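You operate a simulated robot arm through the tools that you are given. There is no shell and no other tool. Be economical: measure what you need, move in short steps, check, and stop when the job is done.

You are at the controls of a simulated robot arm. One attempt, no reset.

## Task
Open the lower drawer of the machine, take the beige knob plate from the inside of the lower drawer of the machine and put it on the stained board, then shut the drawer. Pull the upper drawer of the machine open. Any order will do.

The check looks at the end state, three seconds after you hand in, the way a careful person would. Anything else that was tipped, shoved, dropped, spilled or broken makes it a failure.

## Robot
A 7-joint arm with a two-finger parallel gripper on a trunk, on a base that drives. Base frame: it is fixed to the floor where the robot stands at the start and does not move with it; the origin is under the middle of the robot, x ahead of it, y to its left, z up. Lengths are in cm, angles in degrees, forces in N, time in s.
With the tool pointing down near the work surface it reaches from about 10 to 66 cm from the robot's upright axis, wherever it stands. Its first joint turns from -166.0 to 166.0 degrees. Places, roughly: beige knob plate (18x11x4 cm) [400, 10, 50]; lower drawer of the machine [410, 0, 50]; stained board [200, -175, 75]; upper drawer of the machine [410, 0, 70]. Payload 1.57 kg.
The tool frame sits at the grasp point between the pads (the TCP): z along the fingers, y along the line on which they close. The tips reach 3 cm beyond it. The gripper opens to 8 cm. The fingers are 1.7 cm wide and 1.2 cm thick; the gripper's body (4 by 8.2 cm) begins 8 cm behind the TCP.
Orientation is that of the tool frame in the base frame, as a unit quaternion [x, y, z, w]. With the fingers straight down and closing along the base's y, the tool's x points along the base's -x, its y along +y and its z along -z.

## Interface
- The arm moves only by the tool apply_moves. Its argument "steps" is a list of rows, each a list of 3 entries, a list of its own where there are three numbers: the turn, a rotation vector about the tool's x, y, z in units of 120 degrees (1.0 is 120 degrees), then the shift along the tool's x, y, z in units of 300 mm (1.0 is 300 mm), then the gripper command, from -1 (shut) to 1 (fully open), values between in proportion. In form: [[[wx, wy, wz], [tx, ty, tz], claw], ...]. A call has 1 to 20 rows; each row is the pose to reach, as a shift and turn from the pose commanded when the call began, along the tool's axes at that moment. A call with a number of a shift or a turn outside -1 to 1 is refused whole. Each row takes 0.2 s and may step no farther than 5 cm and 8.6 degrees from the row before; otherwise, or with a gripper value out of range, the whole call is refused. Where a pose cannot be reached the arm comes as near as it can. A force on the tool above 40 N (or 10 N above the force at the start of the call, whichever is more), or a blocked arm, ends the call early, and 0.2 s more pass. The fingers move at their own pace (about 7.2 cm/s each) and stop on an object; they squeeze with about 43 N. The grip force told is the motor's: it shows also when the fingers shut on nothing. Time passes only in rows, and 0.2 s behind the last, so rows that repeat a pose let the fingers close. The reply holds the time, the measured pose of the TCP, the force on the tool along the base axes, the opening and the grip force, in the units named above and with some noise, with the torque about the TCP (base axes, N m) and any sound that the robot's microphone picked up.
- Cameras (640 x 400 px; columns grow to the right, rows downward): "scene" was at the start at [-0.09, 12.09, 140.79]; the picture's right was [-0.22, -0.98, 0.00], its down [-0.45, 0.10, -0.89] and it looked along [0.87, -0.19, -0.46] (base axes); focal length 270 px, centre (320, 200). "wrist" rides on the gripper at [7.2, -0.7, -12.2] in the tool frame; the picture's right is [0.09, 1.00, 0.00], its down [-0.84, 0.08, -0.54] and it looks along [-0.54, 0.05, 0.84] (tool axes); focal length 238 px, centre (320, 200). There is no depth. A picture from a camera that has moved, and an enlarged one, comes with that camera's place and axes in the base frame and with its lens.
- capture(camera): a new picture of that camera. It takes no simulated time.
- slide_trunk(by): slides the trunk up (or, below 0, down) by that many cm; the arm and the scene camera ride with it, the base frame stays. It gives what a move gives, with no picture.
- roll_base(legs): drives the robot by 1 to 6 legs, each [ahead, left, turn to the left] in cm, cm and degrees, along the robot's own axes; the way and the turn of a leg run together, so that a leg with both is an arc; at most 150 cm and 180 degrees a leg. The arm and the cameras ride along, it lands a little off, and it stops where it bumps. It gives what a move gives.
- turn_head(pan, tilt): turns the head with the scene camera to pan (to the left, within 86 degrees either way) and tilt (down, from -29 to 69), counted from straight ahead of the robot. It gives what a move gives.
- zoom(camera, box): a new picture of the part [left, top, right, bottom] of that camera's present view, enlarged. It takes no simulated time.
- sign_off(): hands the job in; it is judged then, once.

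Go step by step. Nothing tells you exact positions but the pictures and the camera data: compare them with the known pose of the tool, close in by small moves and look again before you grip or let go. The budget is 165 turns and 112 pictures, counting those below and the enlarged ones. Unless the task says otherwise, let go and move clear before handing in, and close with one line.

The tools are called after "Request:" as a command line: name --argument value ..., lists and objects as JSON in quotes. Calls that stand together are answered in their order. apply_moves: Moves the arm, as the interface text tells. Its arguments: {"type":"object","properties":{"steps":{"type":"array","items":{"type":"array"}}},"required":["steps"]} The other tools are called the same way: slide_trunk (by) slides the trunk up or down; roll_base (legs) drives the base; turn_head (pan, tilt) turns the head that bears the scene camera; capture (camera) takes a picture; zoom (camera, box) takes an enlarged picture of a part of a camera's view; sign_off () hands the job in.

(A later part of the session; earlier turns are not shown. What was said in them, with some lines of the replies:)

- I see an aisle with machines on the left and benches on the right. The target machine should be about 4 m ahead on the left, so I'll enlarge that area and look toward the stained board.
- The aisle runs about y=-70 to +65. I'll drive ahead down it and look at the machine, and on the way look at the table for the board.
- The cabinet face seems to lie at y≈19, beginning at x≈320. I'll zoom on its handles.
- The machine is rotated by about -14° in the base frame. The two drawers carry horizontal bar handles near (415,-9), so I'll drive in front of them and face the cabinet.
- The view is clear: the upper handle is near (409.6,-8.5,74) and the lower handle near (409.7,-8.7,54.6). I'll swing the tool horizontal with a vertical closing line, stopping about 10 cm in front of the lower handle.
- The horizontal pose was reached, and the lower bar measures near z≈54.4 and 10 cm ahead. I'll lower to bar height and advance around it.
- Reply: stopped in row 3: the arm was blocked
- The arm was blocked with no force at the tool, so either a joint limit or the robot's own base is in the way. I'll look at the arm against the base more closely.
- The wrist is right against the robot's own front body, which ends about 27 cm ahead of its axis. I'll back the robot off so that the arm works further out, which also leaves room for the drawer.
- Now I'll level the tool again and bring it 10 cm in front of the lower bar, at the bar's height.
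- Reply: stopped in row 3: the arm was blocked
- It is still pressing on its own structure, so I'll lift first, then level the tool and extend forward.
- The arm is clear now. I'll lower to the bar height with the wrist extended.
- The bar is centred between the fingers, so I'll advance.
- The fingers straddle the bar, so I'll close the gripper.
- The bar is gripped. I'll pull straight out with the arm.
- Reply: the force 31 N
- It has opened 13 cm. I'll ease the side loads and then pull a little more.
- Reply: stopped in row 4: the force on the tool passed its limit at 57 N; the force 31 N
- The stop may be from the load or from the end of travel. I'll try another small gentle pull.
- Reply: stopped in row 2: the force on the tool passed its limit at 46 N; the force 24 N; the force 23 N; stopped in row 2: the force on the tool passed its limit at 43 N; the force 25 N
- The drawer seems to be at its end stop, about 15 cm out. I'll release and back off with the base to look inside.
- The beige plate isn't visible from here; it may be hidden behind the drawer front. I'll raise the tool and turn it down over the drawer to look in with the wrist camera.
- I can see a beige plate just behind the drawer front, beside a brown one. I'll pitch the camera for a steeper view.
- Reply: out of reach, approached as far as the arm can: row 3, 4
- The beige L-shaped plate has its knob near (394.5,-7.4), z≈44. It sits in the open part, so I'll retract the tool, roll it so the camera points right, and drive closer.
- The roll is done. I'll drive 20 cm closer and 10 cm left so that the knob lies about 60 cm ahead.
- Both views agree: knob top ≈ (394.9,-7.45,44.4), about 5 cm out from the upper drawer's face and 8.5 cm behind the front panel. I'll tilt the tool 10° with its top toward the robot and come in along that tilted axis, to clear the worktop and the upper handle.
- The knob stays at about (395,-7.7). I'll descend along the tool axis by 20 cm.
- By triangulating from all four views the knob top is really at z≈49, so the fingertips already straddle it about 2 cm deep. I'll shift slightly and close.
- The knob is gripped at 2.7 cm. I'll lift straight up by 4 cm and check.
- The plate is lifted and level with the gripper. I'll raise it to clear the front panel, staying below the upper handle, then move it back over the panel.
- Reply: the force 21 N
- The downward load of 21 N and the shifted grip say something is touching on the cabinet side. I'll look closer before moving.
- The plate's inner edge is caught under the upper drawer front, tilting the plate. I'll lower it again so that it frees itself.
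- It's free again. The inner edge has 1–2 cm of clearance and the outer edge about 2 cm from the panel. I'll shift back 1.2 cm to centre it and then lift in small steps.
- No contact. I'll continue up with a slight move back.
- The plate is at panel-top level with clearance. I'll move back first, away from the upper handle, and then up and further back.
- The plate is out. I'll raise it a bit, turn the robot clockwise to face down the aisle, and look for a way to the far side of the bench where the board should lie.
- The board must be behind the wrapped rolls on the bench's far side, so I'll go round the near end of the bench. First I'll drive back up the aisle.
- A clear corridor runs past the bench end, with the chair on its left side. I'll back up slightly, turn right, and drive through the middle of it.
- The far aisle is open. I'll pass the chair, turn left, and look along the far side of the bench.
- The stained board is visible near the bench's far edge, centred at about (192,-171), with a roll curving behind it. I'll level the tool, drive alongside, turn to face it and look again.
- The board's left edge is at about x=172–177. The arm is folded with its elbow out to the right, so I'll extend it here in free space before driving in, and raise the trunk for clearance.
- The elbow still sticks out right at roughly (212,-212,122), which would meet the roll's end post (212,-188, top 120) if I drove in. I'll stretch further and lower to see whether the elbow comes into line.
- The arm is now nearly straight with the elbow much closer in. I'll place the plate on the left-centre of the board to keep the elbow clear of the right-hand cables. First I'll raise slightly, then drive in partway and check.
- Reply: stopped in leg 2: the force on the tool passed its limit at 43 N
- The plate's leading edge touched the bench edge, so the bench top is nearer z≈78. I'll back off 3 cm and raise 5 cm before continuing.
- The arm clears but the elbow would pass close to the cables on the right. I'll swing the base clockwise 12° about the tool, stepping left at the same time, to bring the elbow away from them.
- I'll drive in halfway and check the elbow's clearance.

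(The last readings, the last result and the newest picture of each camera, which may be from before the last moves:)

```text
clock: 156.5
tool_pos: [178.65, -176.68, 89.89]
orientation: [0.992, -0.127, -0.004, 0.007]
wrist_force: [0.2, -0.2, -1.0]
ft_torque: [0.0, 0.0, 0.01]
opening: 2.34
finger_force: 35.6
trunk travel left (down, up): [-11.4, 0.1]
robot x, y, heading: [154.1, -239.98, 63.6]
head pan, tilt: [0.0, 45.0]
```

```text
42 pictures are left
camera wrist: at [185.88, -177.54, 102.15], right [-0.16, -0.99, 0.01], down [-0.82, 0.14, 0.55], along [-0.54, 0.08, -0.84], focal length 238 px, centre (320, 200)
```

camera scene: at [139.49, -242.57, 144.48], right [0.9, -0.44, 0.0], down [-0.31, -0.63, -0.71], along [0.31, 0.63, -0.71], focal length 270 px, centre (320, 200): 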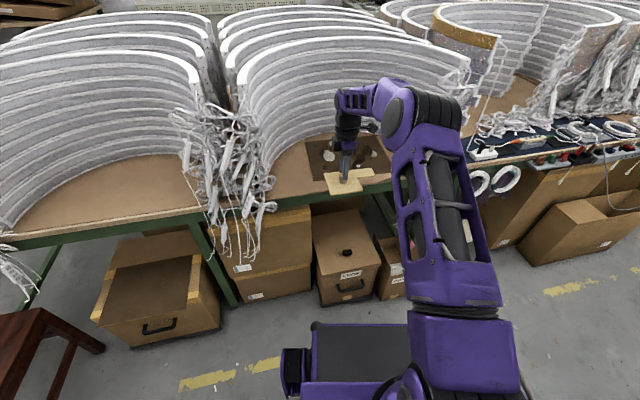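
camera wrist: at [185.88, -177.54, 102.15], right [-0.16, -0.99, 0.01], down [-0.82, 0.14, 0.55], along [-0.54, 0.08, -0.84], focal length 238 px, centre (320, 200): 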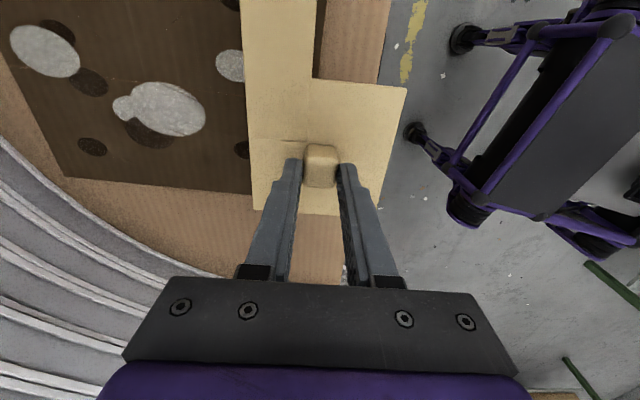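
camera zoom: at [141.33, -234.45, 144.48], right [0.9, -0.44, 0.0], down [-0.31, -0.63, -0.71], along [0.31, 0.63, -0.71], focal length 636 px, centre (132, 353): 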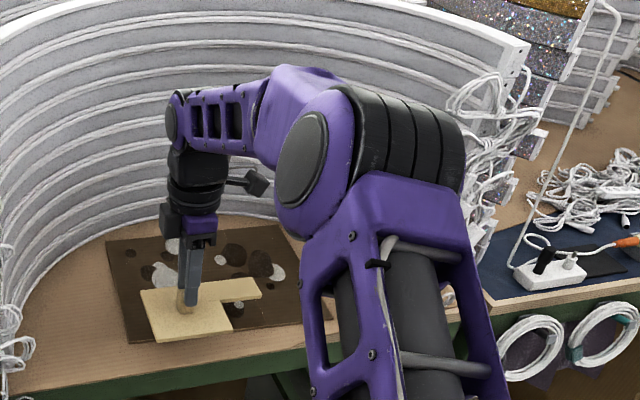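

Request:
roll_base --legs '[[5.5, 1.6, 0]]'

Request:
zoom --camera "scene" --box '[300, 50, 500, 220]'

```text
clock: 157.4
tool_pos: [179.65, -171.06, 89.86]
orientation: [0.992, -0.127, -0.004, 0.006]
wrist_force: [0.3, -1.2, -2.1]
ft_torque: [0.02, 0.03, 0.03]
opening: 2.35
finger_force: 36.0
trunk travel left (down, up): [-11.4, 0.1]
robot x, y, heading: [155.36, -234.52, 63.7]
head pan, tilt: [0.0, 45.0]
```

```text
2.35 times, centred on (400, 135) of scene
camera zoom: at [142.31, -228.89, 144.48], right [0.9, -0.44, 0.0], down [-0.31, -0.63, -0.71], along [0.31, 0.63, -0.71], focal length 636 px, centre (132, 353)
```

zoom: 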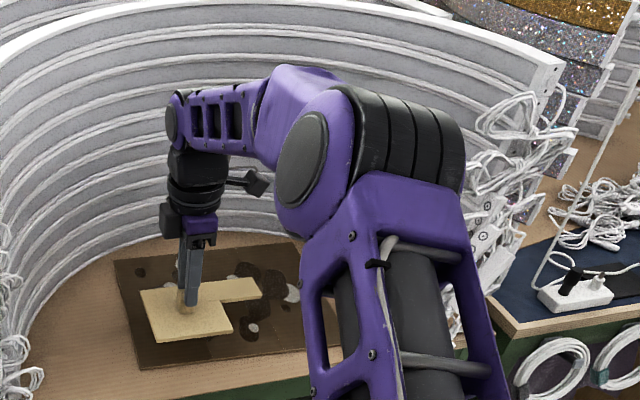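

The cables stay clear to the right of the elbow. I'll finish the approach.

Request:
roll_base --legs '[[5, 1.5, 0]]'

Request:
capture --camera "scene"

Request:
capture --camera "wrist"

```text
clock: 158.4
tool_pos: [180.51, -165.97, 89.83]
orientation: [0.992, -0.127, -0.003, 0.007]
wrist_force: [-0.1, -0.2, -2.2]
ft_torque: [-0.02, 0.06, 0.02]
opening: 2.33
finger_force: 35.6
trunk travel left (down, up): [-11.4, 0.1]
robot x, y, heading: [155.48, -229.34, 63.7]
head pan, tilt: [0.0, 45.0]
```

```text
40 pictures are left
camera scene: at [143.13, -223.83, 144.48], right [0.9, -0.44, 0.0], down [-0.31, -0.63, -0.71], along [0.31, 0.63, -0.71], focal length 270 px, centre (320, 200)
```

scene: 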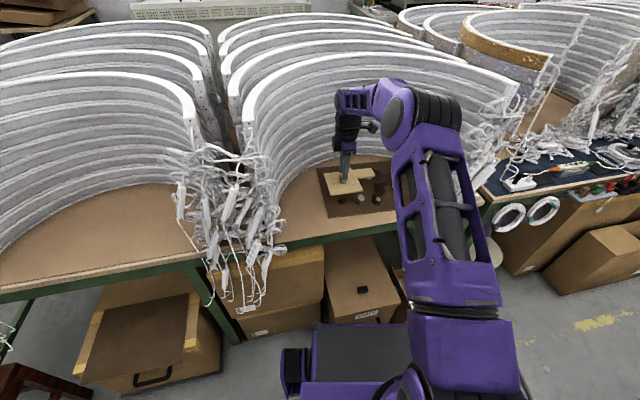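

```text
39 pictures are left
camera wrist: at [187.68, -166.92, 102.13], right [-0.16, -0.99, 0.01], down [-0.82, 0.14, 0.55], along [-0.54, 0.08, -0.84], focal length 238 px, centre (320, 200)
```

wrist: 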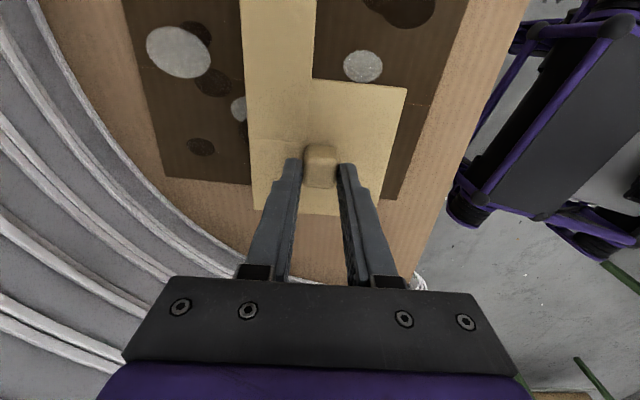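

The plate is over the board with about 2 cm of margin on the left and 4 cm at the front. I'll lower it gently.

Request:
apply_moves --steps '[[[0, 0, 0], [0.02, 0, 0.06], -1], [[0, 0, 0], [0.033, 0, 0.12], -1], [[0, 0, 0], [0.033, 0, 0.16], -1], [[0, 0, 0], [0.033, 0, 0.18], -1], [[0, 0, 0], [0.033, 0, 0.18], -1]]'

Request:
capture --camera "wrist"

Request:
zoom --camera "scene" --box '[300, 130, 420, 230]'

```text
clock: 159.6
tool_pos: [181.35, -166.34, 84.79]
orientation: [0.992, -0.127, -0.004, 0.003]
wrist_force: [-3.0, -2.4, 21.9]
ft_torque: [-0.28, -0.36, -0.07]
opening: 2.33
finger_force: 35.3
trunk travel left (down, up): [-11.4, 0.1]
robot x, y, heading: [155.62, -229.23, 63.4]
head pan, tilt: [0.0, 45.0]
```

```text
38 pictures are left
camera wrist: at [188.5, -167.31, 97.04], right [-0.16, -0.99, 0.01], down [-0.83, 0.14, 0.55], along [-0.54, 0.08, -0.84], focal length 238 px, centre (320, 200)
```

wrist: 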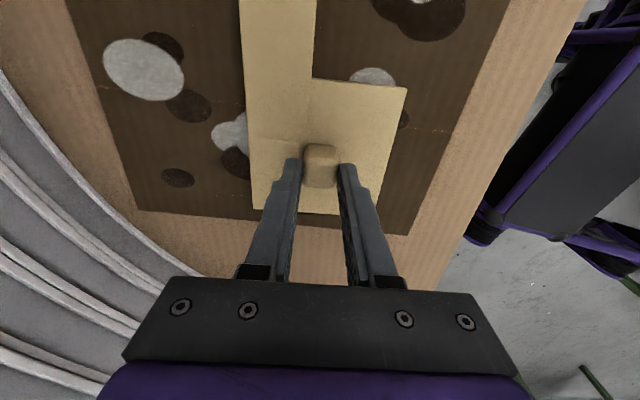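

```text
4.00 times, centred on (360, 180) of scene
camera zoom: at [143.03, -224.02, 144.51], right [0.9, -0.44, 0.0], down [-0.31, -0.63, -0.71], along [0.31, 0.63, -0.71], focal length 1082 px, centre (160, 280)
```

zoom: 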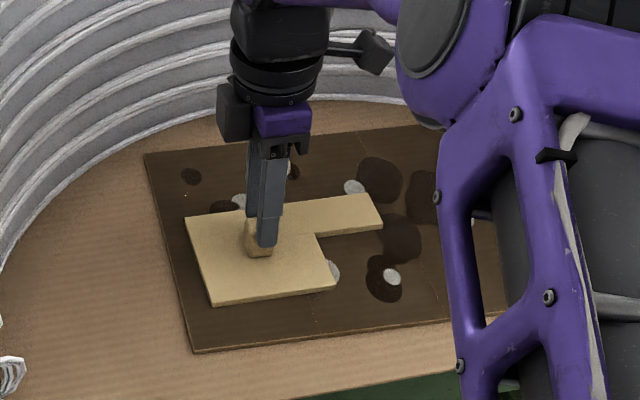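

It made contact at 22 N, and the plate lies fully within the board. I'll relieve the load slightly, open, and lift away.

Request:
apply_moves --steps '[[[0, 0, 0], [0, 0, -0.005], -1], [[0, 0, 0], [0, 0, -0.005], -0.3], [[0, 0, 0], [0, 0, -0.005], 0], [[0, 0, 0], [0, 0, -0.005], 0.2], [[0, 0, 0], [0, 0, -0.005], 0.2]]'

Request:
apply_moves --steps '[[[0, 0, 0], [0, 0, -0.03], 0.2], [[0, 0, 0], [0, 0, -0.1], 0.2], [[0, 0, 0], [0, 0, -0.2], 0.2], [[0, 0, 0], [0, 0, -0.25], 0.2], [[0, 0, 0], [0, 0, -0.25], 0.2]]'

Request:
capture --camera "wrist"

Request:
capture --camera "scene"

```text
clock: 160.8
tool_pos: [181.42, -166.39, 84.54]
orientation: [0.992, -0.128, -0.003, 0.007]
wrist_force: [0.5, 0.4, 0.9]
ft_torque: [0.0, 0.02, 0.01]
opening: 4.78
finger_force: 0.1
trunk travel left (down, up): [-11.4, 0.1]
robot x, y, heading: [156.07, -229.58, 63.2]
head pan, tilt: [0.0, 45.0]
```

```text
clock: 162.0
tool_pos: [181.38, -166.38, 92.02]
orientation: [0.992, -0.128, -0.004, 0.006]
wrist_force: [0.1, -0.1, 0.1]
ft_torque: [-0.03, 0.02, 0.02]
opening: 4.78
finger_force: 0.1
trunk travel left (down, up): [-11.4, 0.1]
robot x, y, heading: [156.03, -229.43, 63.4]
head pan, tilt: [0.0, 45.0]
```

```text
36 pictures are left
camera wrist: at [188.61, -167.23, 104.28], right [-0.16, -0.99, 0.01], down [-0.82, 0.14, 0.55], along [-0.54, 0.08, -0.84], focal length 238 px, centre (320, 200)
```

wrist: 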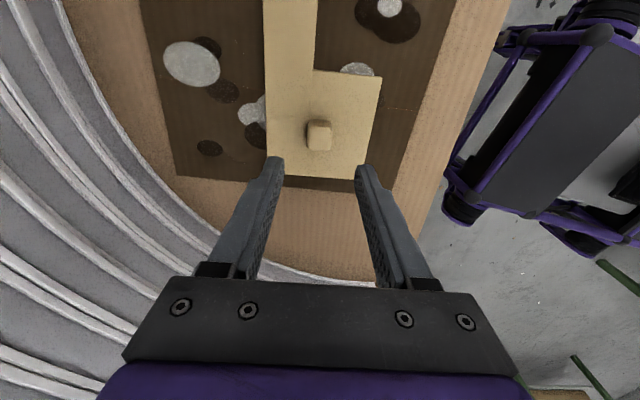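

```text
35 pictures are left
camera scene: at [143.12, -223.84, 144.48], right [0.9, -0.44, 0.0], down [-0.31, -0.63, -0.71], along [0.31, 0.63, -0.71], focal length 270 px, centre (320, 200)
```

scene: 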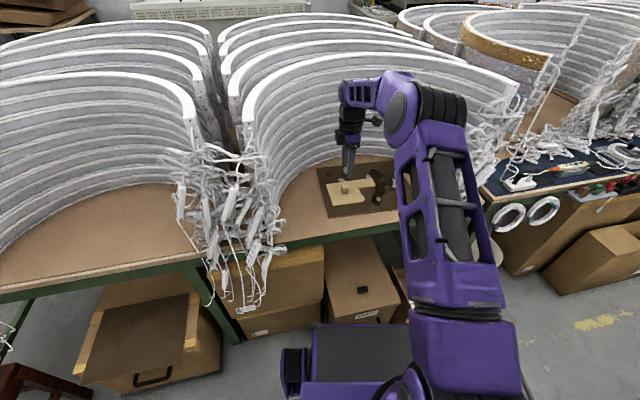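

The plate sits well on the board. I'll back straight out, then fold the arm in and return the trunk to its first height.

Request:
roll_base --legs '[[-20, -4, 0], [-20, 0, 0]]'

Request:
capture --camera "scene"

```text
clock: 164.8
tool_pos: [167.48, -203.69, 91.98]
orientation: [0.992, -0.128, -0.003, 0.007]
wrist_force: [-0.1, -0.1, 0.1]
ft_torque: [0.0, 0.01, 0.0]
opening: 4.78
finger_force: 0.0
trunk travel left (down, up): [-11.4, 0.1]
robot x, y, heading: [141.89, -266.66, 63.6]
head pan, tilt: [0.0, 45.0]
```

```text
34 pictures are left
camera scene: at [129.14, -261.11, 144.48], right [0.89, -0.45, 0.0], down [-0.32, -0.63, -0.71], along [0.32, 0.63, -0.71], focal length 270 px, centre (320, 200)
```

scene: 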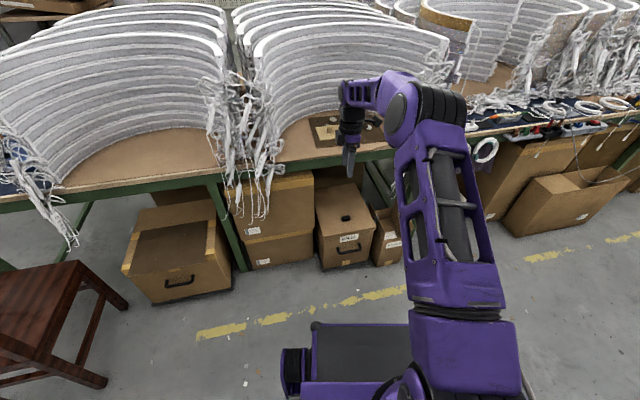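

Request:
apply_moves --steps '[[[0, 0, 0.015], [-0.02, 0.1, 0], 0], [[0, 0, 0.03], [-0.04, 0.2, 0], -0.5], [[0, 0, 0.045], [-0.06, 0.3, 0], -1], [[0, 0, 0.06], [-0.085, 0.4, 0], -1], [[0, 0, 0.075], [-0.105, 0.5, 0], -1], [[0, 0, 0.09], [-0.13, 0.61, 0], -1], [[0, 0, 0.1], [-0.15, 0.717, 0], -1], [[0, 0, 0.1], [-0.15, 0.717, 0], -1]]'

Request:
slide_trunk --by -6.4

Request:
roll_base --legs '[[0, 0, 17.4], [-11, 85, 0], [-11, 86, 0]]'

Request:
capture --camera "scene"

```text
clock: 166.6
tool_pos: [157.57, -223.21, 92.45]
orientation: [0.973, -0.232, -0.003, 0.007]
wrist_force: [0.7, -0.2, 1.2]
ft_torque: [-0.02, 0.01, -0.03]
opening: 0.01
finger_force: 21.0
trunk travel left (down, up): [-11.4, 0.1]
robot x, y, heading: [142.29, -266.64, 63.3]
head pan, tilt: [0.0, 45.0]
```

```text
clock: 167.6
tool_pos: [157.67, -223.27, 85.96]
orientation: [0.973, -0.231, -0.003, 0.008]
wrist_force: [0.3, -0.1, 0.5]
ft_torque: [-0.02, 0.0, -0.04]
opening: 0.0
finger_force: 22.0
trunk travel left (down, up): [-5.0, 6.5]
robot x, y, heading: [142.09, -266.8, 63.7]
head pan, tilt: [0.0, 45.0]
```

```text
clock: 185.4
tool_pos: [-29.36, -215.49, 85.93]
orientation: [0.997, -0.075, -0.001, 0.008]
wrist_force: [0.7, -0.4, -0.4]
ft_torque: [-0.03, 0.01, -0.02]
opening: 0.0
finger_force: 21.8
trunk travel left (down, up): [-5.0, 6.5]
robot x, y, heading: [-30.49, -261.3, 81.6]
head pan, tilt: [0.0, 45.0]
```

```text
33 pictures are left
camera scene: at [-44.58, -260.36, 138.08], right [0.99, -0.15, 0.0], down [-0.1, -0.7, -0.71], along [0.1, 0.7, -0.71], focal length 270 px, centre (320, 200)
```

scene: 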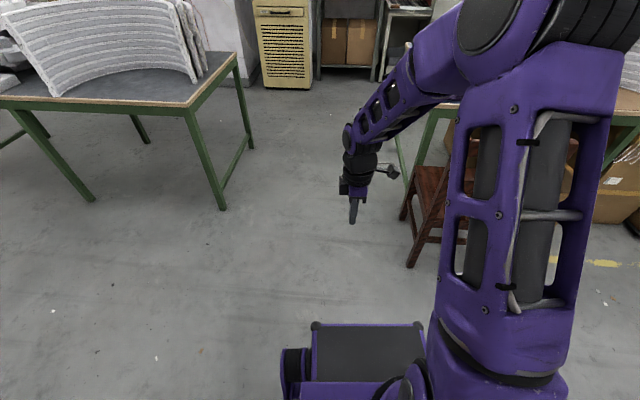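

The corridor is ahead with the chair on the right. I'll shift left a bit, drive through, and turn into the machine aisle.

Request:
roll_base --legs '[[0, 12, 0], [130, 0, 0], [130, 0, 0], [0, 0, -92]]'

Request:
turn_head --pan 8 --tilt 25

Request:
capture --camera "scene"

```text
clock: 203.5
tool_pos: [43.19, -4.45, 86.04]
orientation: [-0.64, 0.768, 0.006, -0.004]
wrist_force: [-0.4, -0.6, -0.1]
ft_torque: [0.0, 0.04, -0.03]
opening: 0.0
finger_force: 21.5
trunk travel left (down, up): [-5.0, 6.5]
robot x, y, heading: [-2.66, -1.74, -10.2]
head pan, tilt: [0.0, 45.0]
```

```text
clock: 204.3
tool_pos: [43.21, -4.42, 86.01]
orientation: [-0.64, 0.768, 0.006, -0.004]
wrist_force: [-0.5, 0.4, -0.9]
ft_torque: [0.01, -0.02, -0.02]
opening: 0.03
finger_force: 21.4
trunk travel left (down, up): [-5.0, 6.5]
robot x, y, heading: [-2.72, -1.89, -10.2]
head pan, tilt: [8.0, 25.0]
```

```text
32 pictures are left
camera scene: at [-0.08, 13.29, 141.13], right [-0.04, -1.0, 0.0], down [-0.42, 0.02, -0.91], along [0.91, -0.03, -0.42], focal length 270 px, centre (320, 200)
```

scene: 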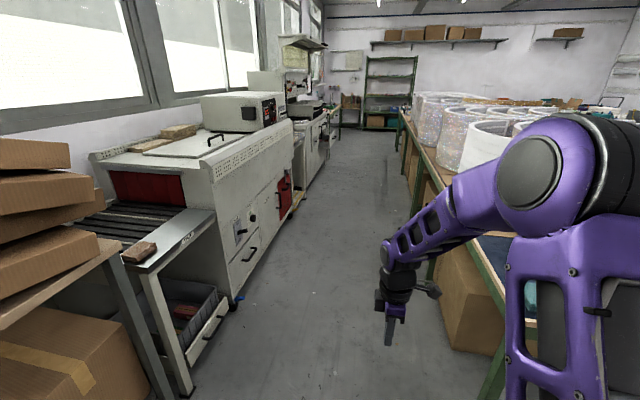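

Request:
roll_base --legs '[[130, 0, 0], [130, 0, 0], [133, -3, 0]]'

```text
clock: 222.9
tool_pos: [424.76, -61.85, 85.93]
orientation: [-0.661, 0.751, 0.006, -0.004]
wrist_force: [1.2, -0.3, -0.8]
ft_torque: [0.0, -0.02, 0.03]
opening: 0.0
finger_force: 21.5
trunk travel left (down, up): [-5.0, 6.5]
robot x, y, heading: [378.49, -61.46, -7.1]
head pan, tilt: [8.0, 25.0]
```

Request:
roll_base --legs '[[10, -13, 0], [0, 0, 83.4]]'

Request:
turn_head --pan 0 --tilt 52

Request:
capture --camera "scene"

```text
clock: 228.6
tool_pos: [390.71, -29.51, 85.87]
orientation: [0.995, -0.102, -0.002, 0.007]
wrist_force: [0.6, -0.4, -0.2]
ft_torque: [-0.04, -0.05, -0.01]
opening: 0.0
finger_force: 20.9
trunk travel left (down, up): [-5.0, 6.5]
robot x, y, heading: [386.51, -75.68, 78.4]
head pan, tilt: [8.0, 25.0]
```

```text
clock: 229.5
tool_pos: [390.78, -29.49, 86.0]
orientation: [0.995, -0.1, -0.001, 0.007]
wrist_force: [-0.7, -1.1, -0.7]
ft_torque: [-0.02, 0.0, 0.0]
opening: 0.01
finger_force: 21.2
trunk travel left (down, up): [-5.0, 6.5]
robot x, y, heading: [387.27, -75.6, 78.8]
head pan, tilt: [0.0, 52.0]
```

```text
31 pictures are left
camera scene: at [373.0, -74.18, 137.13], right [0.98, -0.2, 0.0], down [-0.16, -0.77, -0.62], along [0.12, 0.6, -0.79], focal length 270 px, centre (320, 200)
```

scene: 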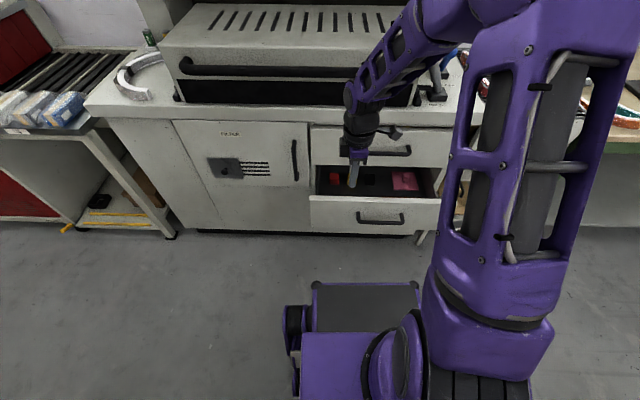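

The lower drawer is still open as left. I'll align the base and turn the tool horizontal, camera to the right, in free space.

Request:
roll_base --legs '[[-3.4, -8.5, -2.6]]'

Request:
apply_moves --steps '[[[0.068, 0, 0], [0, -0.02, 0.02], -1], [[0.136, 0, 0], [0, -0.04, 0.04], -1], [[0.204, 0, 0], [0, -0.06, 0.06], -1], [[0.272, 0, 0], [0, -0.08, 0.08], -1], [[0.34, 0, 0], [0, -0.1, 0.1], -1], [[0.408, 0, 0], [0, -0.12, 0.12], -1], [[0.476, 0, 0], [0, -0.14, 0.14], -1], [[0.544, 0, 0], [0, -0.16, 0.16], -1], [[0.612, 0, 0], [0, -0.18, 0.18], -1], [[0.68, 0, 0], [0, -0.2, 0.2], -1], [[0.75, 0, 0], [0, -0.2, 0.22], -1], [[0.75, 0, 0], [0, -0.2, 0.22], -1]]'

Request:
capture --camera "scene"

Request:
capture --camera "wrist"

```text
clock: 231.0
tool_pos: [400.22, -35.0, 85.93]
orientation: [0.992, -0.123, -0.003, 0.008]
wrist_force: [-0.2, -0.2, 0.1]
ft_torque: [0.04, 0.02, -0.03]
opening: 0.0
finger_force: 21.4
trunk travel left (down, up): [-5.0, 6.5]
robot x, y, heading: [394.15, -80.83, 75.8]
head pan, tilt: [0.0, 52.0]
```

```text
clock: 233.6
tool_pos: [401.62, -29.29, 79.36]
orientation: [0.706, -0.088, 0.086, -0.697]
wrist_force: [0.0, -0.2, -0.9]
ft_torque: [0.01, -0.02, -0.01]
opening: 0.01
finger_force: 20.9
trunk travel left (down, up): [-5.0, 6.5]
robot x, y, heading: [394.6, -80.86, 75.8]
head pan, tilt: [0.0, 52.0]
```

```text
30 pictures are left
camera scene: at [380.59, -78.75, 137.13], right [0.97, -0.24, 0.0], down [-0.19, -0.76, -0.62], along [0.15, 0.6, -0.79], focal length 270 px, centre (320, 200)
```

scene: 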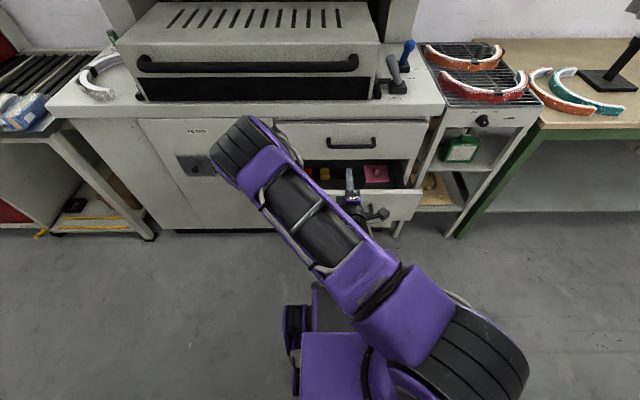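

```text
29 pictures are left
camera wrist: at [405.57, -42.73, 80.2], right [0.08, -0.04, -1.0], down [-0.94, -0.32, -0.07], along [-0.32, 0.95, -0.06], focal length 238 px, centre (320, 200)
```

wrist: 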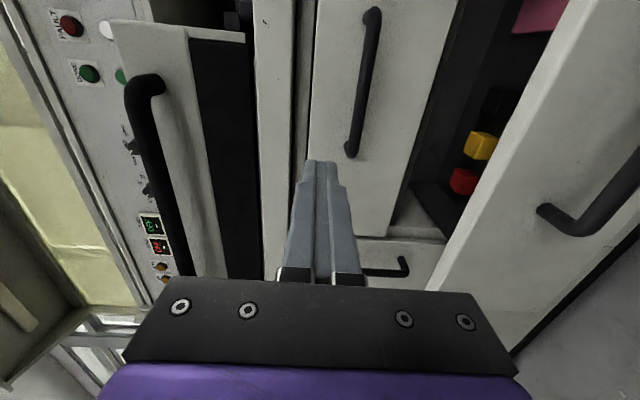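

The tool is horizontal. I'll back the base 10 cm to keep the wrist off the robot's body, then lower the closed fingers to push height in front of the lower drawer panel.

Request:
roll_base --legs '[[-10, 0, 0]]'

Request:
apply_moves --steps '[[[0, 0, 0], [0.02, 0, 0.11], -1], [[0, 0, 0], [0.04, 0, 0.223], -1], [[0, 0, 0], [0.06, 0.12, 0.223], -1], [[0, 0, 0], [0.06, 0.24, 0.223], -1], [[0, 0, 0], [0.06, 0.36, 0.223], -1], [[0, 0, 0], [0.06, 0.48, 0.223], -1], [[0, 0, 0], [0.06, 0.6, 0.223], -1], [[0, 0, 0], [0.06, 0.703, 0.223], -1], [[0, 0, 0], [0.06, 0.703, 0.223], -1]]'

Request:
capture --camera "scene"

Request:
capture --camera "wrist"

```text
clock: 234.7
tool_pos: [399.19, -38.92, 79.23]
orientation: [0.707, -0.088, 0.086, -0.696]
wrist_force: [-0.2, 0.5, -1.1]
ft_torque: [-0.01, 0.0, 0.01]
opening: 0.01
finger_force: 21.4
trunk travel left (down, up): [-5.0, 6.5]
robot x, y, heading: [392.19, -90.73, 76.2]
head pan, tilt: [0.0, 52.0]
```

```text
clock: 236.7
tool_pos: [402.34, -33.24, 58.19]
orientation: [0.707, -0.089, 0.086, -0.696]
wrist_force: [-0.1, -0.2, -0.7]
ft_torque: [-0.02, 0.02, 0.02]
opening: 0.0
finger_force: 21.2
trunk travel left (down, up): [-5.0, 6.5]
robot x, y, heading: [392.41, -90.76, 76.2]
head pan, tilt: [0.0, 52.0]
```

```text
28 pictures are left
camera scene: at [378.19, -88.41, 137.13], right [0.97, -0.24, 0.0], down [-0.19, -0.76, -0.62], along [0.15, 0.6, -0.79], focal length 270 px, centre (320, 200)
```

scene: 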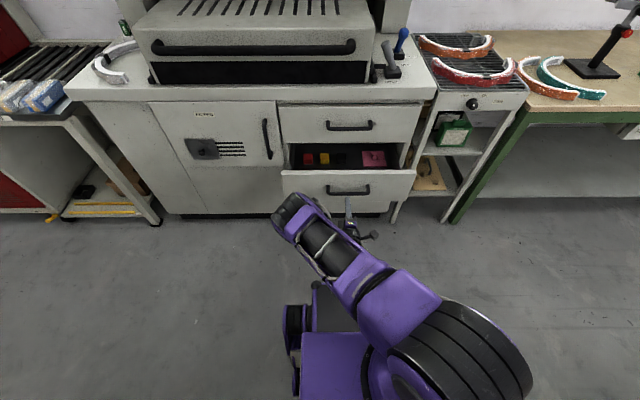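

```text
27 pictures are left
camera wrist: at [406.35, -46.71, 59.08], right [0.08, -0.04, -1.0], down [-0.94, -0.32, -0.07], along [-0.32, 0.95, -0.06], focal length 238 px, centre (320, 200)
```

wrist: 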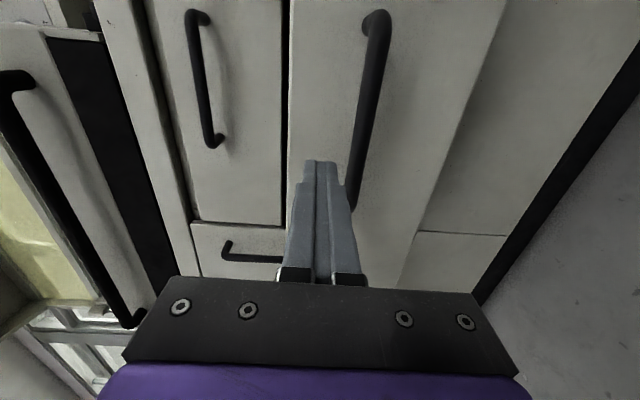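

The fingers are aimed at the panel between its top edge and the bar. I'll drive 9 cm forward to near contact, then push with the arm.

Request:
roll_base --legs '[[9, 0, 0]]'

Request:
apply_moves --steps '[[[0, 0, 0], [0, 0, 0.05], -1], [[0, 0, 0], [0, 0, 0.1], -1], [[0, 0, 0], [0, 0, 0.15], -1], [[0, 0, 0], [0, 0, 0.2], -1], [[0, 0, 0], [0, 0, 0.25], -1], [[0, 0, 0], [0, 0, 0.3], -1], [[0, 0, 0], [0, 0, 0.35], -1], [[0, 0, 0], [0, 0, 0.4], -1], [[0, 0, 0], [0, 0, 0.45], -1]]'

Request:
capture --camera "scene"

```text
clock: 237.8
tool_pos: [404.42, -24.46, 58.19]
orientation: [0.707, -0.088, 0.085, -0.696]
wrist_force: [-0.1, 0.3, 0.1]
ft_torque: [-0.03, 0.02, 0.01]
opening: 0.0
finger_force: 21.0
trunk travel left (down, up): [-5.0, 6.5]
robot x, y, heading: [394.17, -81.61, 76.1]
head pan, tilt: [0.0, 52.0]
```

```text
clock: 239.8
tool_pos: [407.59, -11.44, 58.05]
orientation: [0.707, -0.088, 0.086, -0.696]
wrist_force: [-0.8, 0.7, -0.2]
ft_torque: [0.03, -0.01, 0.01]
opening: 0.01
finger_force: 21.0
trunk travel left (down, up): [-5.0, 6.5]
robot x, y, heading: [393.86, -81.85, 76.5]
head pan, tilt: [0.0, 52.0]
```

```text
26 pictures are left
camera scene: at [380.36, -79.65, 137.12], right [0.97, -0.24, 0.0], down [-0.19, -0.77, -0.62], along [0.15, 0.6, -0.79], focal length 270 px, centre (320, 200)
```

scene: 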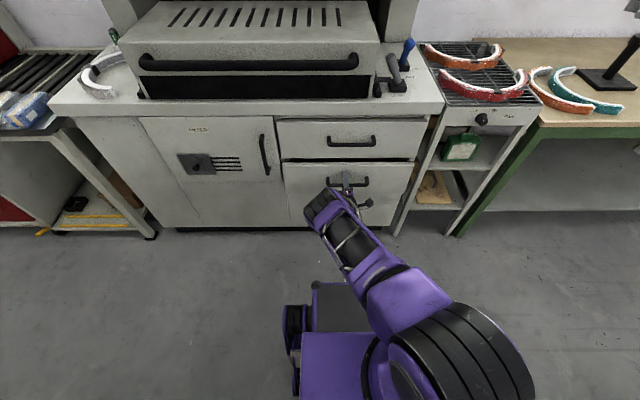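

The drawer is nearly shut. I'll push the rest until it stops.

Request:
apply_moves --steps '[[[0, 0, 0], [0, 0, 0.03], -1], [[0, 0, 0], [0, 0, 0.06], -1], [[0, 0, 0], [0, 0, 0.09], -1], [[0, 0, 0], [0, 0, 0.12], -1], [[0, 0, 0], [0, 0, 0.15], -1]]'

Request:
zoom --camera "scene" --box '[260, 90, 460, 230]'

```text
clock: 240.6
tool_pos: [408.1, -9.35, 57.97]
orientation: [0.706, -0.087, 0.085, -0.698]
wrist_force: [-4.3, -20.2, 12.4]
ft_torque: [0.5, -0.03, 0.14]
opening: 0.01
finger_force: 21.0
trunk travel left (down, up): [-5.0, 6.5]
robot x, y, heading: [394.28, -81.9, 76.2]
head pan, tilt: [0.0, 52.0]
stopped in row 3: the force on the tool passed its limit at 56 N (the readings are from after the stop); the commanded pose is now the measured one
```

```text
2.86 times, centred on (360, 160) of scene
camera zoom: at [380.3, -79.91, 137.15], right [0.97, -0.24, 0.0], down [-0.19, -0.76, -0.62], along [0.15, 0.6, -0.79], focal length 773 px, centre (206, 314)
```

zoom: 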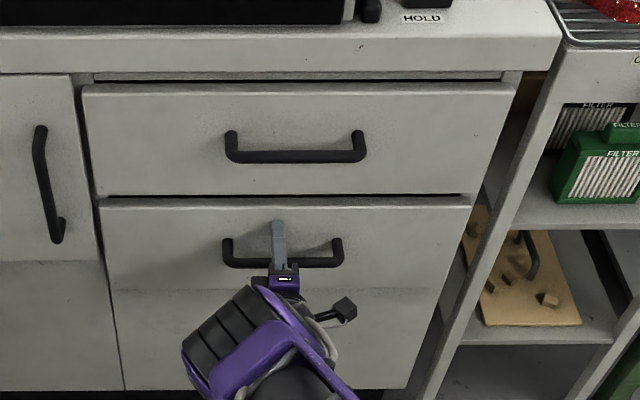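

The lower drawer is shut. Next I'll back off, rise to the upper handle and open the gripper.

Request:
apply_moves --steps '[[[0, 0, 0], [0, 0, -0.12], -1], [[0, 0, 0], [0.02, 0, -0.25], 0], [[0, 0, 0], [0.03, 0, -0.36], 1], [[0, 0, 0], [0.05, -0.14, -0.36], 1], [[0, 0, 0], [0.05, -0.28, -0.36], 1], [[0, 0, 0], [0.05, -0.42, -0.36], 1], [[0, 0, 0], [0.05, -0.533, -0.36], 1], [[0, 0, 0], [0.05, -0.533, -0.36], 1]]'

Request:
capture --camera "wrist"

Request:
capture --camera "scene"

```text
clock: 242.4
tool_pos: [407.25, -19.83, 73.99]
orientation: [0.707, -0.088, 0.085, -0.697]
wrist_force: [-0.6, 0.5, 0.8]
ft_torque: [0.01, 0.0, 0.01]
opening: 7.99
finger_force: 0.1
trunk travel left (down, up): [-5.0, 6.5]
robot x, y, heading: [394.22, -81.71, 76.2]
head pan, tilt: [0.0, 52.0]
```

```text
24 pictures are left
camera wrist: at [411.23, -33.32, 74.9], right [0.08, -0.04, -1.0], down [-0.94, -0.32, -0.07], along [-0.32, 0.95, -0.06], focal length 238 px, centre (320, 200)
```

wrist: 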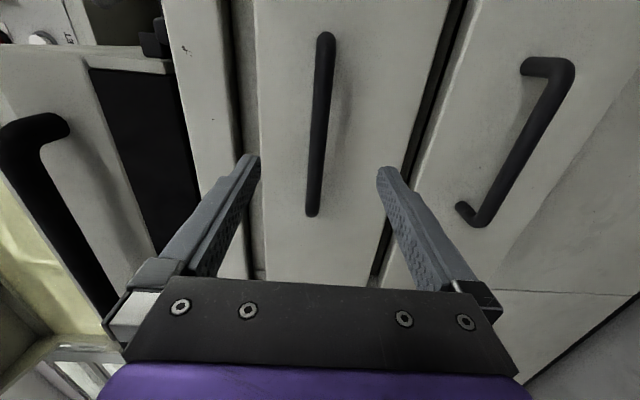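

```text
23 pictures are left
camera scene: at [380.35, -79.69, 137.13], right [0.97, -0.24, 0.0], down [-0.19, -0.77, -0.62], along [0.15, 0.6, -0.79], focal length 270 px, centre (320, 200)
```

scene: 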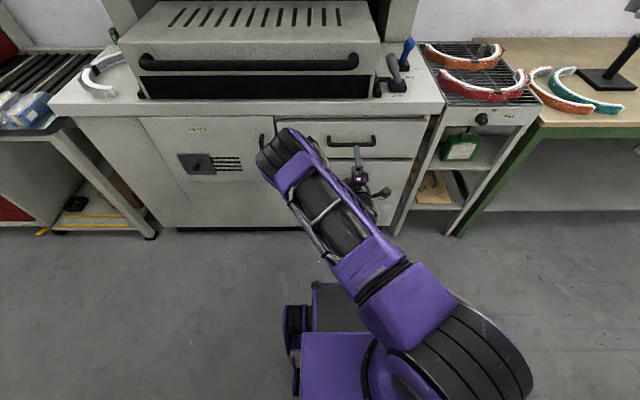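

The bar is centred between the fingers. I'll advance and grip it.

Request:
apply_moves --steps '[[[0, 0, 0], [0, 0, 0.1], 1], [[0, 0, 0], [0, 0, 0.2], 1], [[0, 0, 0], [0, 0, 0.28], 1], [[0, 0, 0], [0, 0, 0.343], 1], [[0, 0, 0], [0, 0, 0.343], 1]]'

Request:
capture --camera "wrist"

```text
clock: 243.6
tool_pos: [409.53, -9.92, 73.72]
orientation: [0.708, -0.088, 0.085, -0.696]
wrist_force: [0.3, 0.4, 0.2]
ft_torque: [-0.01, -0.01, 0.0]
opening: 7.99
finger_force: 0.0
trunk travel left (down, up): [-5.0, 6.5]
robot x, y, heading: [394.07, -81.61, 76.1]
head pan, tilt: [0.0, 52.0]
```

```text
22 pictures are left
camera wrist: at [413.55, -23.4, 74.66], right [0.08, -0.04, -1.0], down [-0.94, -0.32, -0.07], along [-0.32, 0.95, -0.06], focal length 238 px, centre (320, 200)
```

wrist: 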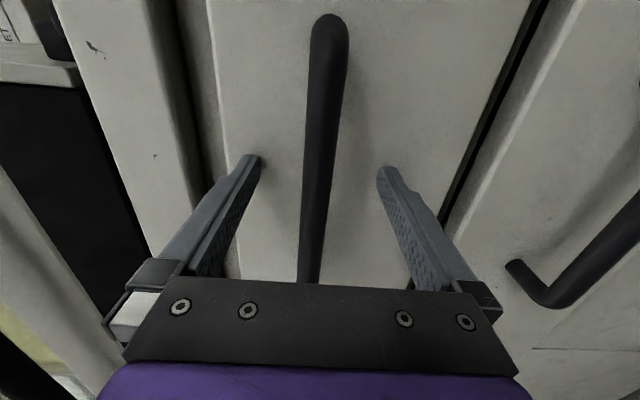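

Request:
apply_moves --steps '[[[0, 0, 0], [0, 0, 0], 0], [[0, 0, 0], [0, -0.006, 0], -1], [[0, 0, 0], [0, -0.006, 0], -1], [[0, 0, 0], [0, -0.006, 0], -1], [[0, 0, 0], [0, -0.006, 0], -1]]'

Request:
apply_moves --steps '[[[0, 0, 0], [0, 0, -0.04], -1], [[0, 0, 0], [0, 0, -0.08], -1], [[0, 0, 0], [0, 0, -0.13], -1], [[0, 0, 0], [0, 0, -0.18], -1], [[0, 0, 0], [0, 0, -0.23], -1], [[0, 0, 0], [0, 0, -0.28], -1], [[0, 0, 0], [0, 0, -0.33], -1], [[0, 0, 0], [0, 0, -0.38], -1], [[0, 0, 0], [0, 0, -0.42], -1], [[0, 0, 0], [0, 0, -0.42], -1]]'

Request:
capture --camera "scene"

```text
clock: 244.8
tool_pos: [409.53, -9.88, 73.92]
orientation: [0.707, -0.088, 0.086, -0.697]
wrist_force: [0.5, 0.7, 3.4]
ft_torque: [-0.08, -0.05, 0.18]
opening: 1.58
finger_force: 31.1
trunk travel left (down, up): [-5.0, 6.5]
robot x, y, heading: [394.18, -81.72, 75.9]
head pan, tilt: [0.0, 52.0]
```

```text
clock: 247.0
tool_pos: [406.64, -22.34, 73.97]
orientation: [0.709, -0.089, 0.086, -0.695]
wrist_force: [8.0, -3.5, -9.9]
ft_torque: [0.05, -0.06, 0.44]
opening: 1.6
finger_force: 31.3
trunk travel left (down, up): [-5.0, 6.5]
robot x, y, heading: [394.33, -81.89, 76.3]
head pan, tilt: [0.0, 52.0]
```

```text
21 pictures are left
camera scene: at [380.41, -79.65, 137.12], right [0.97, -0.24, 0.0], down [-0.19, -0.77, -0.62], along [0.15, 0.6, -0.79], focal length 270 px, centre (320, 200)
```

scene: 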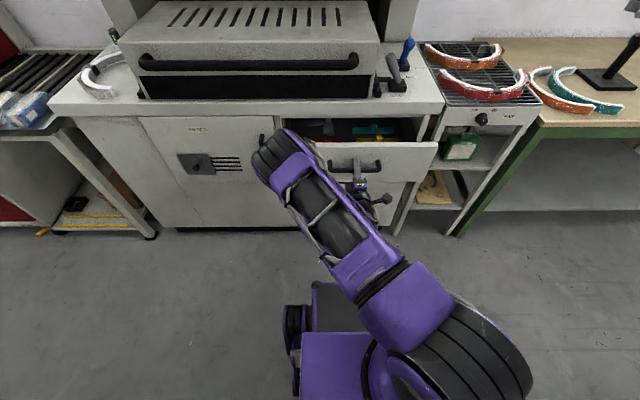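

The upper drawer is open 13 cm. I'll pull gently to its stop.

Request:
apply_moves --steps '[[[0, 0, 0], [0, 0, -0.03], -1], [[0, 0, 0], [0, 0, -0.06], -1], [[0, 0, 0], [0, 0, -0.09], -1], [[0, 0, 0], [0, 0, -0.12], -1]]'

Request:
apply_moves --steps '[[[0, 0, 0], [0, 0, 0], -1], [[0, 0, 0], [0, 0, 0], 0], [[0, 0, 0], [0, 0, 0], 1], [[0, 0, 0], [0, 0, 0], 1], [[0, 0, 0], [0, 0, 0], 1]]'

Request:
roll_base --legs '[[-14, 0, 0]]'

Request:
capture --camera "scene"

```text
clock: 248.0
tool_pos: [405.78, -25.64, 73.94]
orientation: [0.709, -0.089, 0.086, -0.694]
wrist_force: [14.9, -4.7, -19.7]
ft_torque: [0.12, -0.11, 0.76]
opening: 1.58
finger_force: 31.9
trunk travel left (down, up): [-5.0, 6.5]
robot x, y, heading: [394.33, -81.5, 76.3]
head pan, tilt: [0.0, 52.0]
```

```text
clock: 249.2
tool_pos: [405.6, -25.43, 73.93]
orientation: [0.707, -0.088, 0.085, -0.697]
wrist_force: [0.3, -0.3, 0.9]
ft_torque: [-0.02, -0.02, -0.01]
opening: 8.01
finger_force: 0.1
trunk travel left (down, up): [-5.0, 6.5]
robot x, y, heading: [394.18, -81.6, 76.0]
head pan, tilt: [0.0, 52.0]
```

```text
clock: 250.5
tool_pos: [402.95, -35.2, 74.19]
orientation: [0.707, -0.086, 0.085, -0.696]
wrist_force: [-0.1, 0.1, 0.6]
ft_torque: [-0.01, 0.01, 0.01]
opening: 7.99
finger_force: 0.1
trunk travel left (down, up): [-5.0, 6.5]
robot x, y, heading: [391.59, -90.97, 76.4]
head pan, tilt: [0.0, 52.0]
stopped in leg 1: the robot was blocked; the commanded pose is now the measured one
```

```text
20 pictures are left
camera scene: at [377.88, -89.36, 137.13], right [0.97, -0.24, 0.0], down [-0.19, -0.77, -0.62], along [0.15, 0.6, -0.79], focal length 270 px, centre (320, 200)
```

scene: 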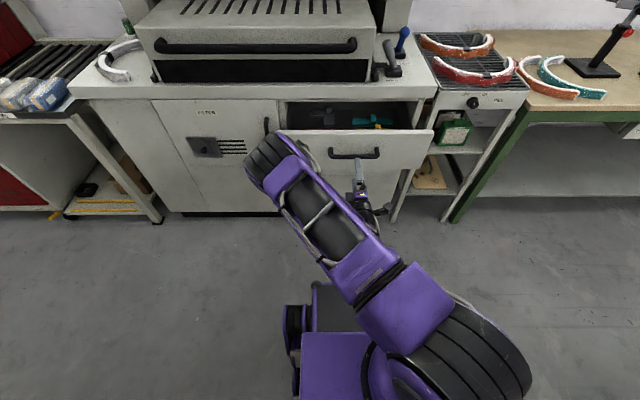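

The base touched something behind it, so I'll move forward again anyway. The upper drawer hadn't reached a stop, so I'll re-grip the bar and pull it out further to be sure.

Request:
roll_base --legs '[[9.8, 0, 0]]'

Request:
capture --camera "wrist"

Request:
turn_head --pan -86 --tilt 50

Request:
capture --camera "scene"

```text
clock: 251.6
tool_pos: [405.21, -25.8, 74.14]
orientation: [0.707, -0.087, 0.085, -0.697]
wrist_force: [-0.8, -0.6, -0.7]
ft_torque: [-0.01, -0.01, -0.01]
opening: 8.02
finger_force: 0.0
trunk travel left (down, up): [-5.0, 6.5]
robot x, y, heading: [394.41, -81.86, 76.1]
head pan, tilt: [0.0, 52.0]
```

```text
19 pictures are left
camera wrist: at [409.35, -39.2, 75.15], right [0.08, -0.04, -1.0], down [-0.94, -0.33, -0.07], along [-0.32, 0.94, -0.06], focal length 238 px, centre (320, 200)
```

wrist: 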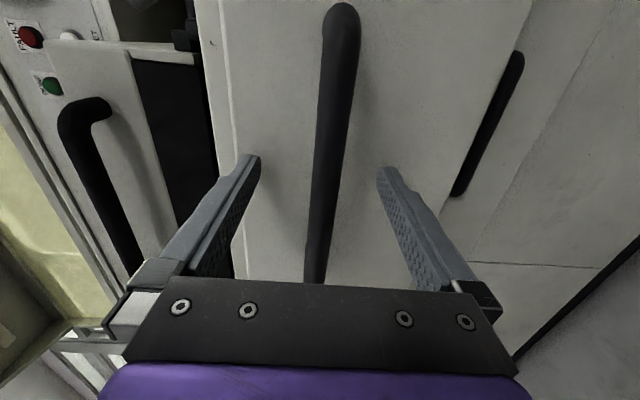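

```text
clock: 253.2
tool_pos: [405.3, -25.67, 74.29]
orientation: [0.707, -0.087, 0.084, -0.697]
wrist_force: [0.3, 0.0, 0.0]
ft_torque: [0.01, 0.0, 0.01]
opening: 8.01
finger_force: 0.1
trunk travel left (down, up): [-5.0, 6.5]
robot x, y, heading: [394.3, -82.01, 76.2]
head pan, tilt: [-85.9, 50.0]
```

```text
18 pictures are left
camera scene: at [386.0, -88.47, 137.39], right [-0.17, -0.99, 0.0], down [-0.76, 0.13, -0.64], along [0.63, -0.11, -0.77], focal length 270 px, centre (320, 200)
```

scene: 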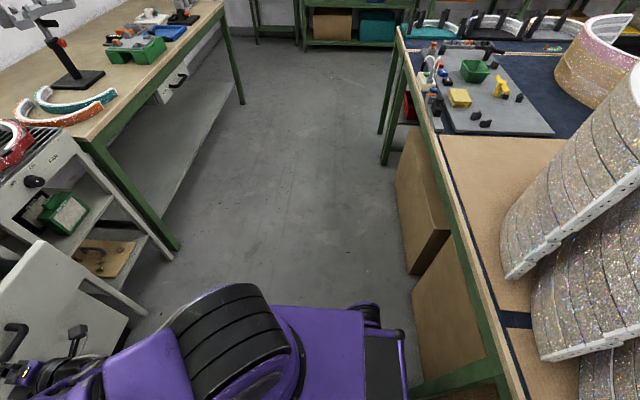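

The boxes under the bench look aligned and undisturbed. I'll grip the bar and pull with the arm only.

Request:
apply_moves --steps '[[[0, 0, 0], [0, 0, 0], 0], [[0, 0, 0], [0, 0, 0], -1], [[0, 0, 0], [0, 0, 0], -1], [[0, 0, 0], [0, 0, 0], -1], [[0, 0, 0], [0, 0, 0], -1]]'

Request:
apply_moves --steps '[[[0, 0, 0], [0, 0, -0.03], -1], [[0, 0, 0], [0, 0, -0.06], -1], [[0, 0, 0], [0, 0, -0.1], -1], [[0, 0, 0], [0, 0, -0.14], -1], [[0, 0, 0], [0, 0, -0.18], -1], [[0, 0, 0], [0, 0, -0.22], -1]]'

```text
clock: 254.4
tool_pos: [405.19, -25.82, 73.98]
orientation: [0.709, -0.087, 0.085, -0.695]
wrist_force: [0.0, -2.4, -18.2]
ft_torque: [0.09, -0.09, 0.13]
opening: 1.58
finger_force: 31.8
trunk travel left (down, up): [-5.0, 6.5]
robot x, y, heading: [394.13, -81.74, 76.3]
head pan, tilt: [-85.9, 50.0]
```

```text
clock: 255.8
tool_pos: [403.58, -32.08, 74.06]
orientation: [0.71, -0.087, 0.085, -0.694]
wrist_force: [2.2, -1.3, -33.8]
ft_torque: [0.12, -0.08, 0.44]
opening: 1.57
finger_force: 31.2
trunk travel left (down, up): [-5.0, 6.5]
robot x, y, heading: [394.34, -81.76, 76.3]
head pan, tilt: [-85.9, 50.0]
```

The upper drawer is now about 23 cm open. I'll release and back away 7 cm, which stays short of the earlier bump.

Request:
apply_moves --steps '[[[0, 0, 0], [0, 0.004, 0], -1], [[0, 0, 0], [0, 0.004, 0], 0], [[0, 0, 0], [0, 0.004, 0], 1], [[0, 0, 0], [0, 0.004, 0], 1], [[0, 0, 0], [0, 0.004, 0], 1]]'

Request:
roll_base --legs '[[-7, 0, 0]]'

Request:
turn_head --pan 0 --tilt 50

Request:
capture --camera "scene"

Request:
capture --camera "wrist"

```text
clock: 257.0
tool_pos: [403.71, -32.12, 74.21]
orientation: [0.707, -0.087, 0.084, -0.696]
wrist_force: [-0.9, -0.2, -0.5]
ft_torque: [-0.02, 0.0, 0.03]
opening: 7.99
finger_force: 0.0
trunk travel left (down, up): [-5.0, 6.5]
robot x, y, heading: [394.29, -81.7, 76.3]
head pan, tilt: [-85.9, 50.0]
```

```text
clock: 258.0
tool_pos: [402.01, -38.88, 74.2]
orientation: [0.708, -0.086, 0.083, -0.696]
wrist_force: [-0.1, -0.7, 0.3]
ft_torque: [-0.02, 0.02, 0.01]
opening: 8.0
finger_force: 0.0
trunk travel left (down, up): [-5.0, 6.5]
robot x, y, heading: [392.27, -88.62, 76.3]
head pan, tilt: [-85.9, 50.0]
```

```text
clock: 259.6
tool_pos: [402.0, -38.91, 74.1]
orientation: [0.707, -0.087, 0.084, -0.696]
wrist_force: [-0.7, -0.5, 0.0]
ft_torque: [-0.01, 0.02, 0.01]
opening: 7.99
finger_force: 0.1
trunk travel left (down, up): [-5.0, 6.5]
robot x, y, heading: [392.34, -88.69, 76.5]
head pan, tilt: [0.0, 50.0]
```

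```text
17 pictures are left
camera scene: at [378.57, -86.55, 137.39], right [0.97, -0.24, 0.0], down [-0.18, -0.74, -0.64], along [0.15, 0.62, -0.77], focal length 270 px, centre (320, 200)
```

scene: 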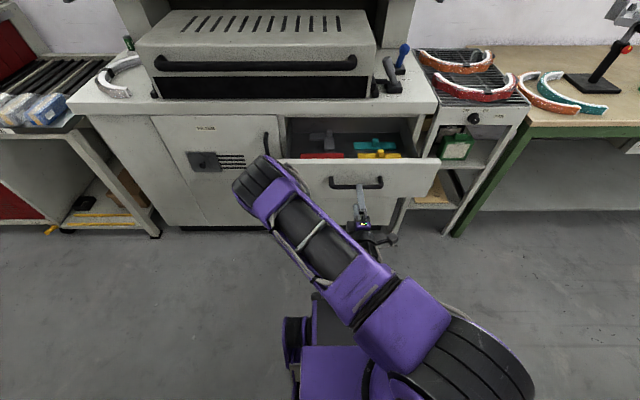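

```text
16 pictures are left
camera wrist: at [406.07, -52.4, 75.1], right [0.08, -0.04, -1.0], down [-0.94, -0.33, -0.07], along [-0.32, 0.94, -0.06], focal length 238 px, centre (320, 200)
```

wrist: 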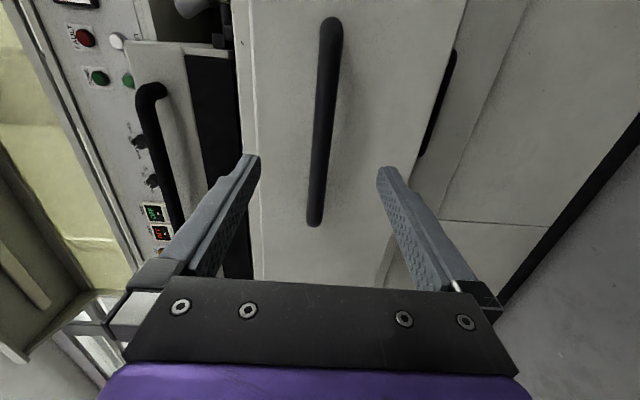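

The plate is on the board, the lower drawer was pushed shut to its stop, the upper drawer is about 23 cm open, and the gripper is clear of the handle. I'll hand in.

Request:
sign_off

```text
The job is handed in.
```

I handed in the job with the beige knob plate on the stained board, the lower drawer shut and the upper drawer open; the base bumped something behind it once near the far bench, and I could not confirm that nothing there shifted.
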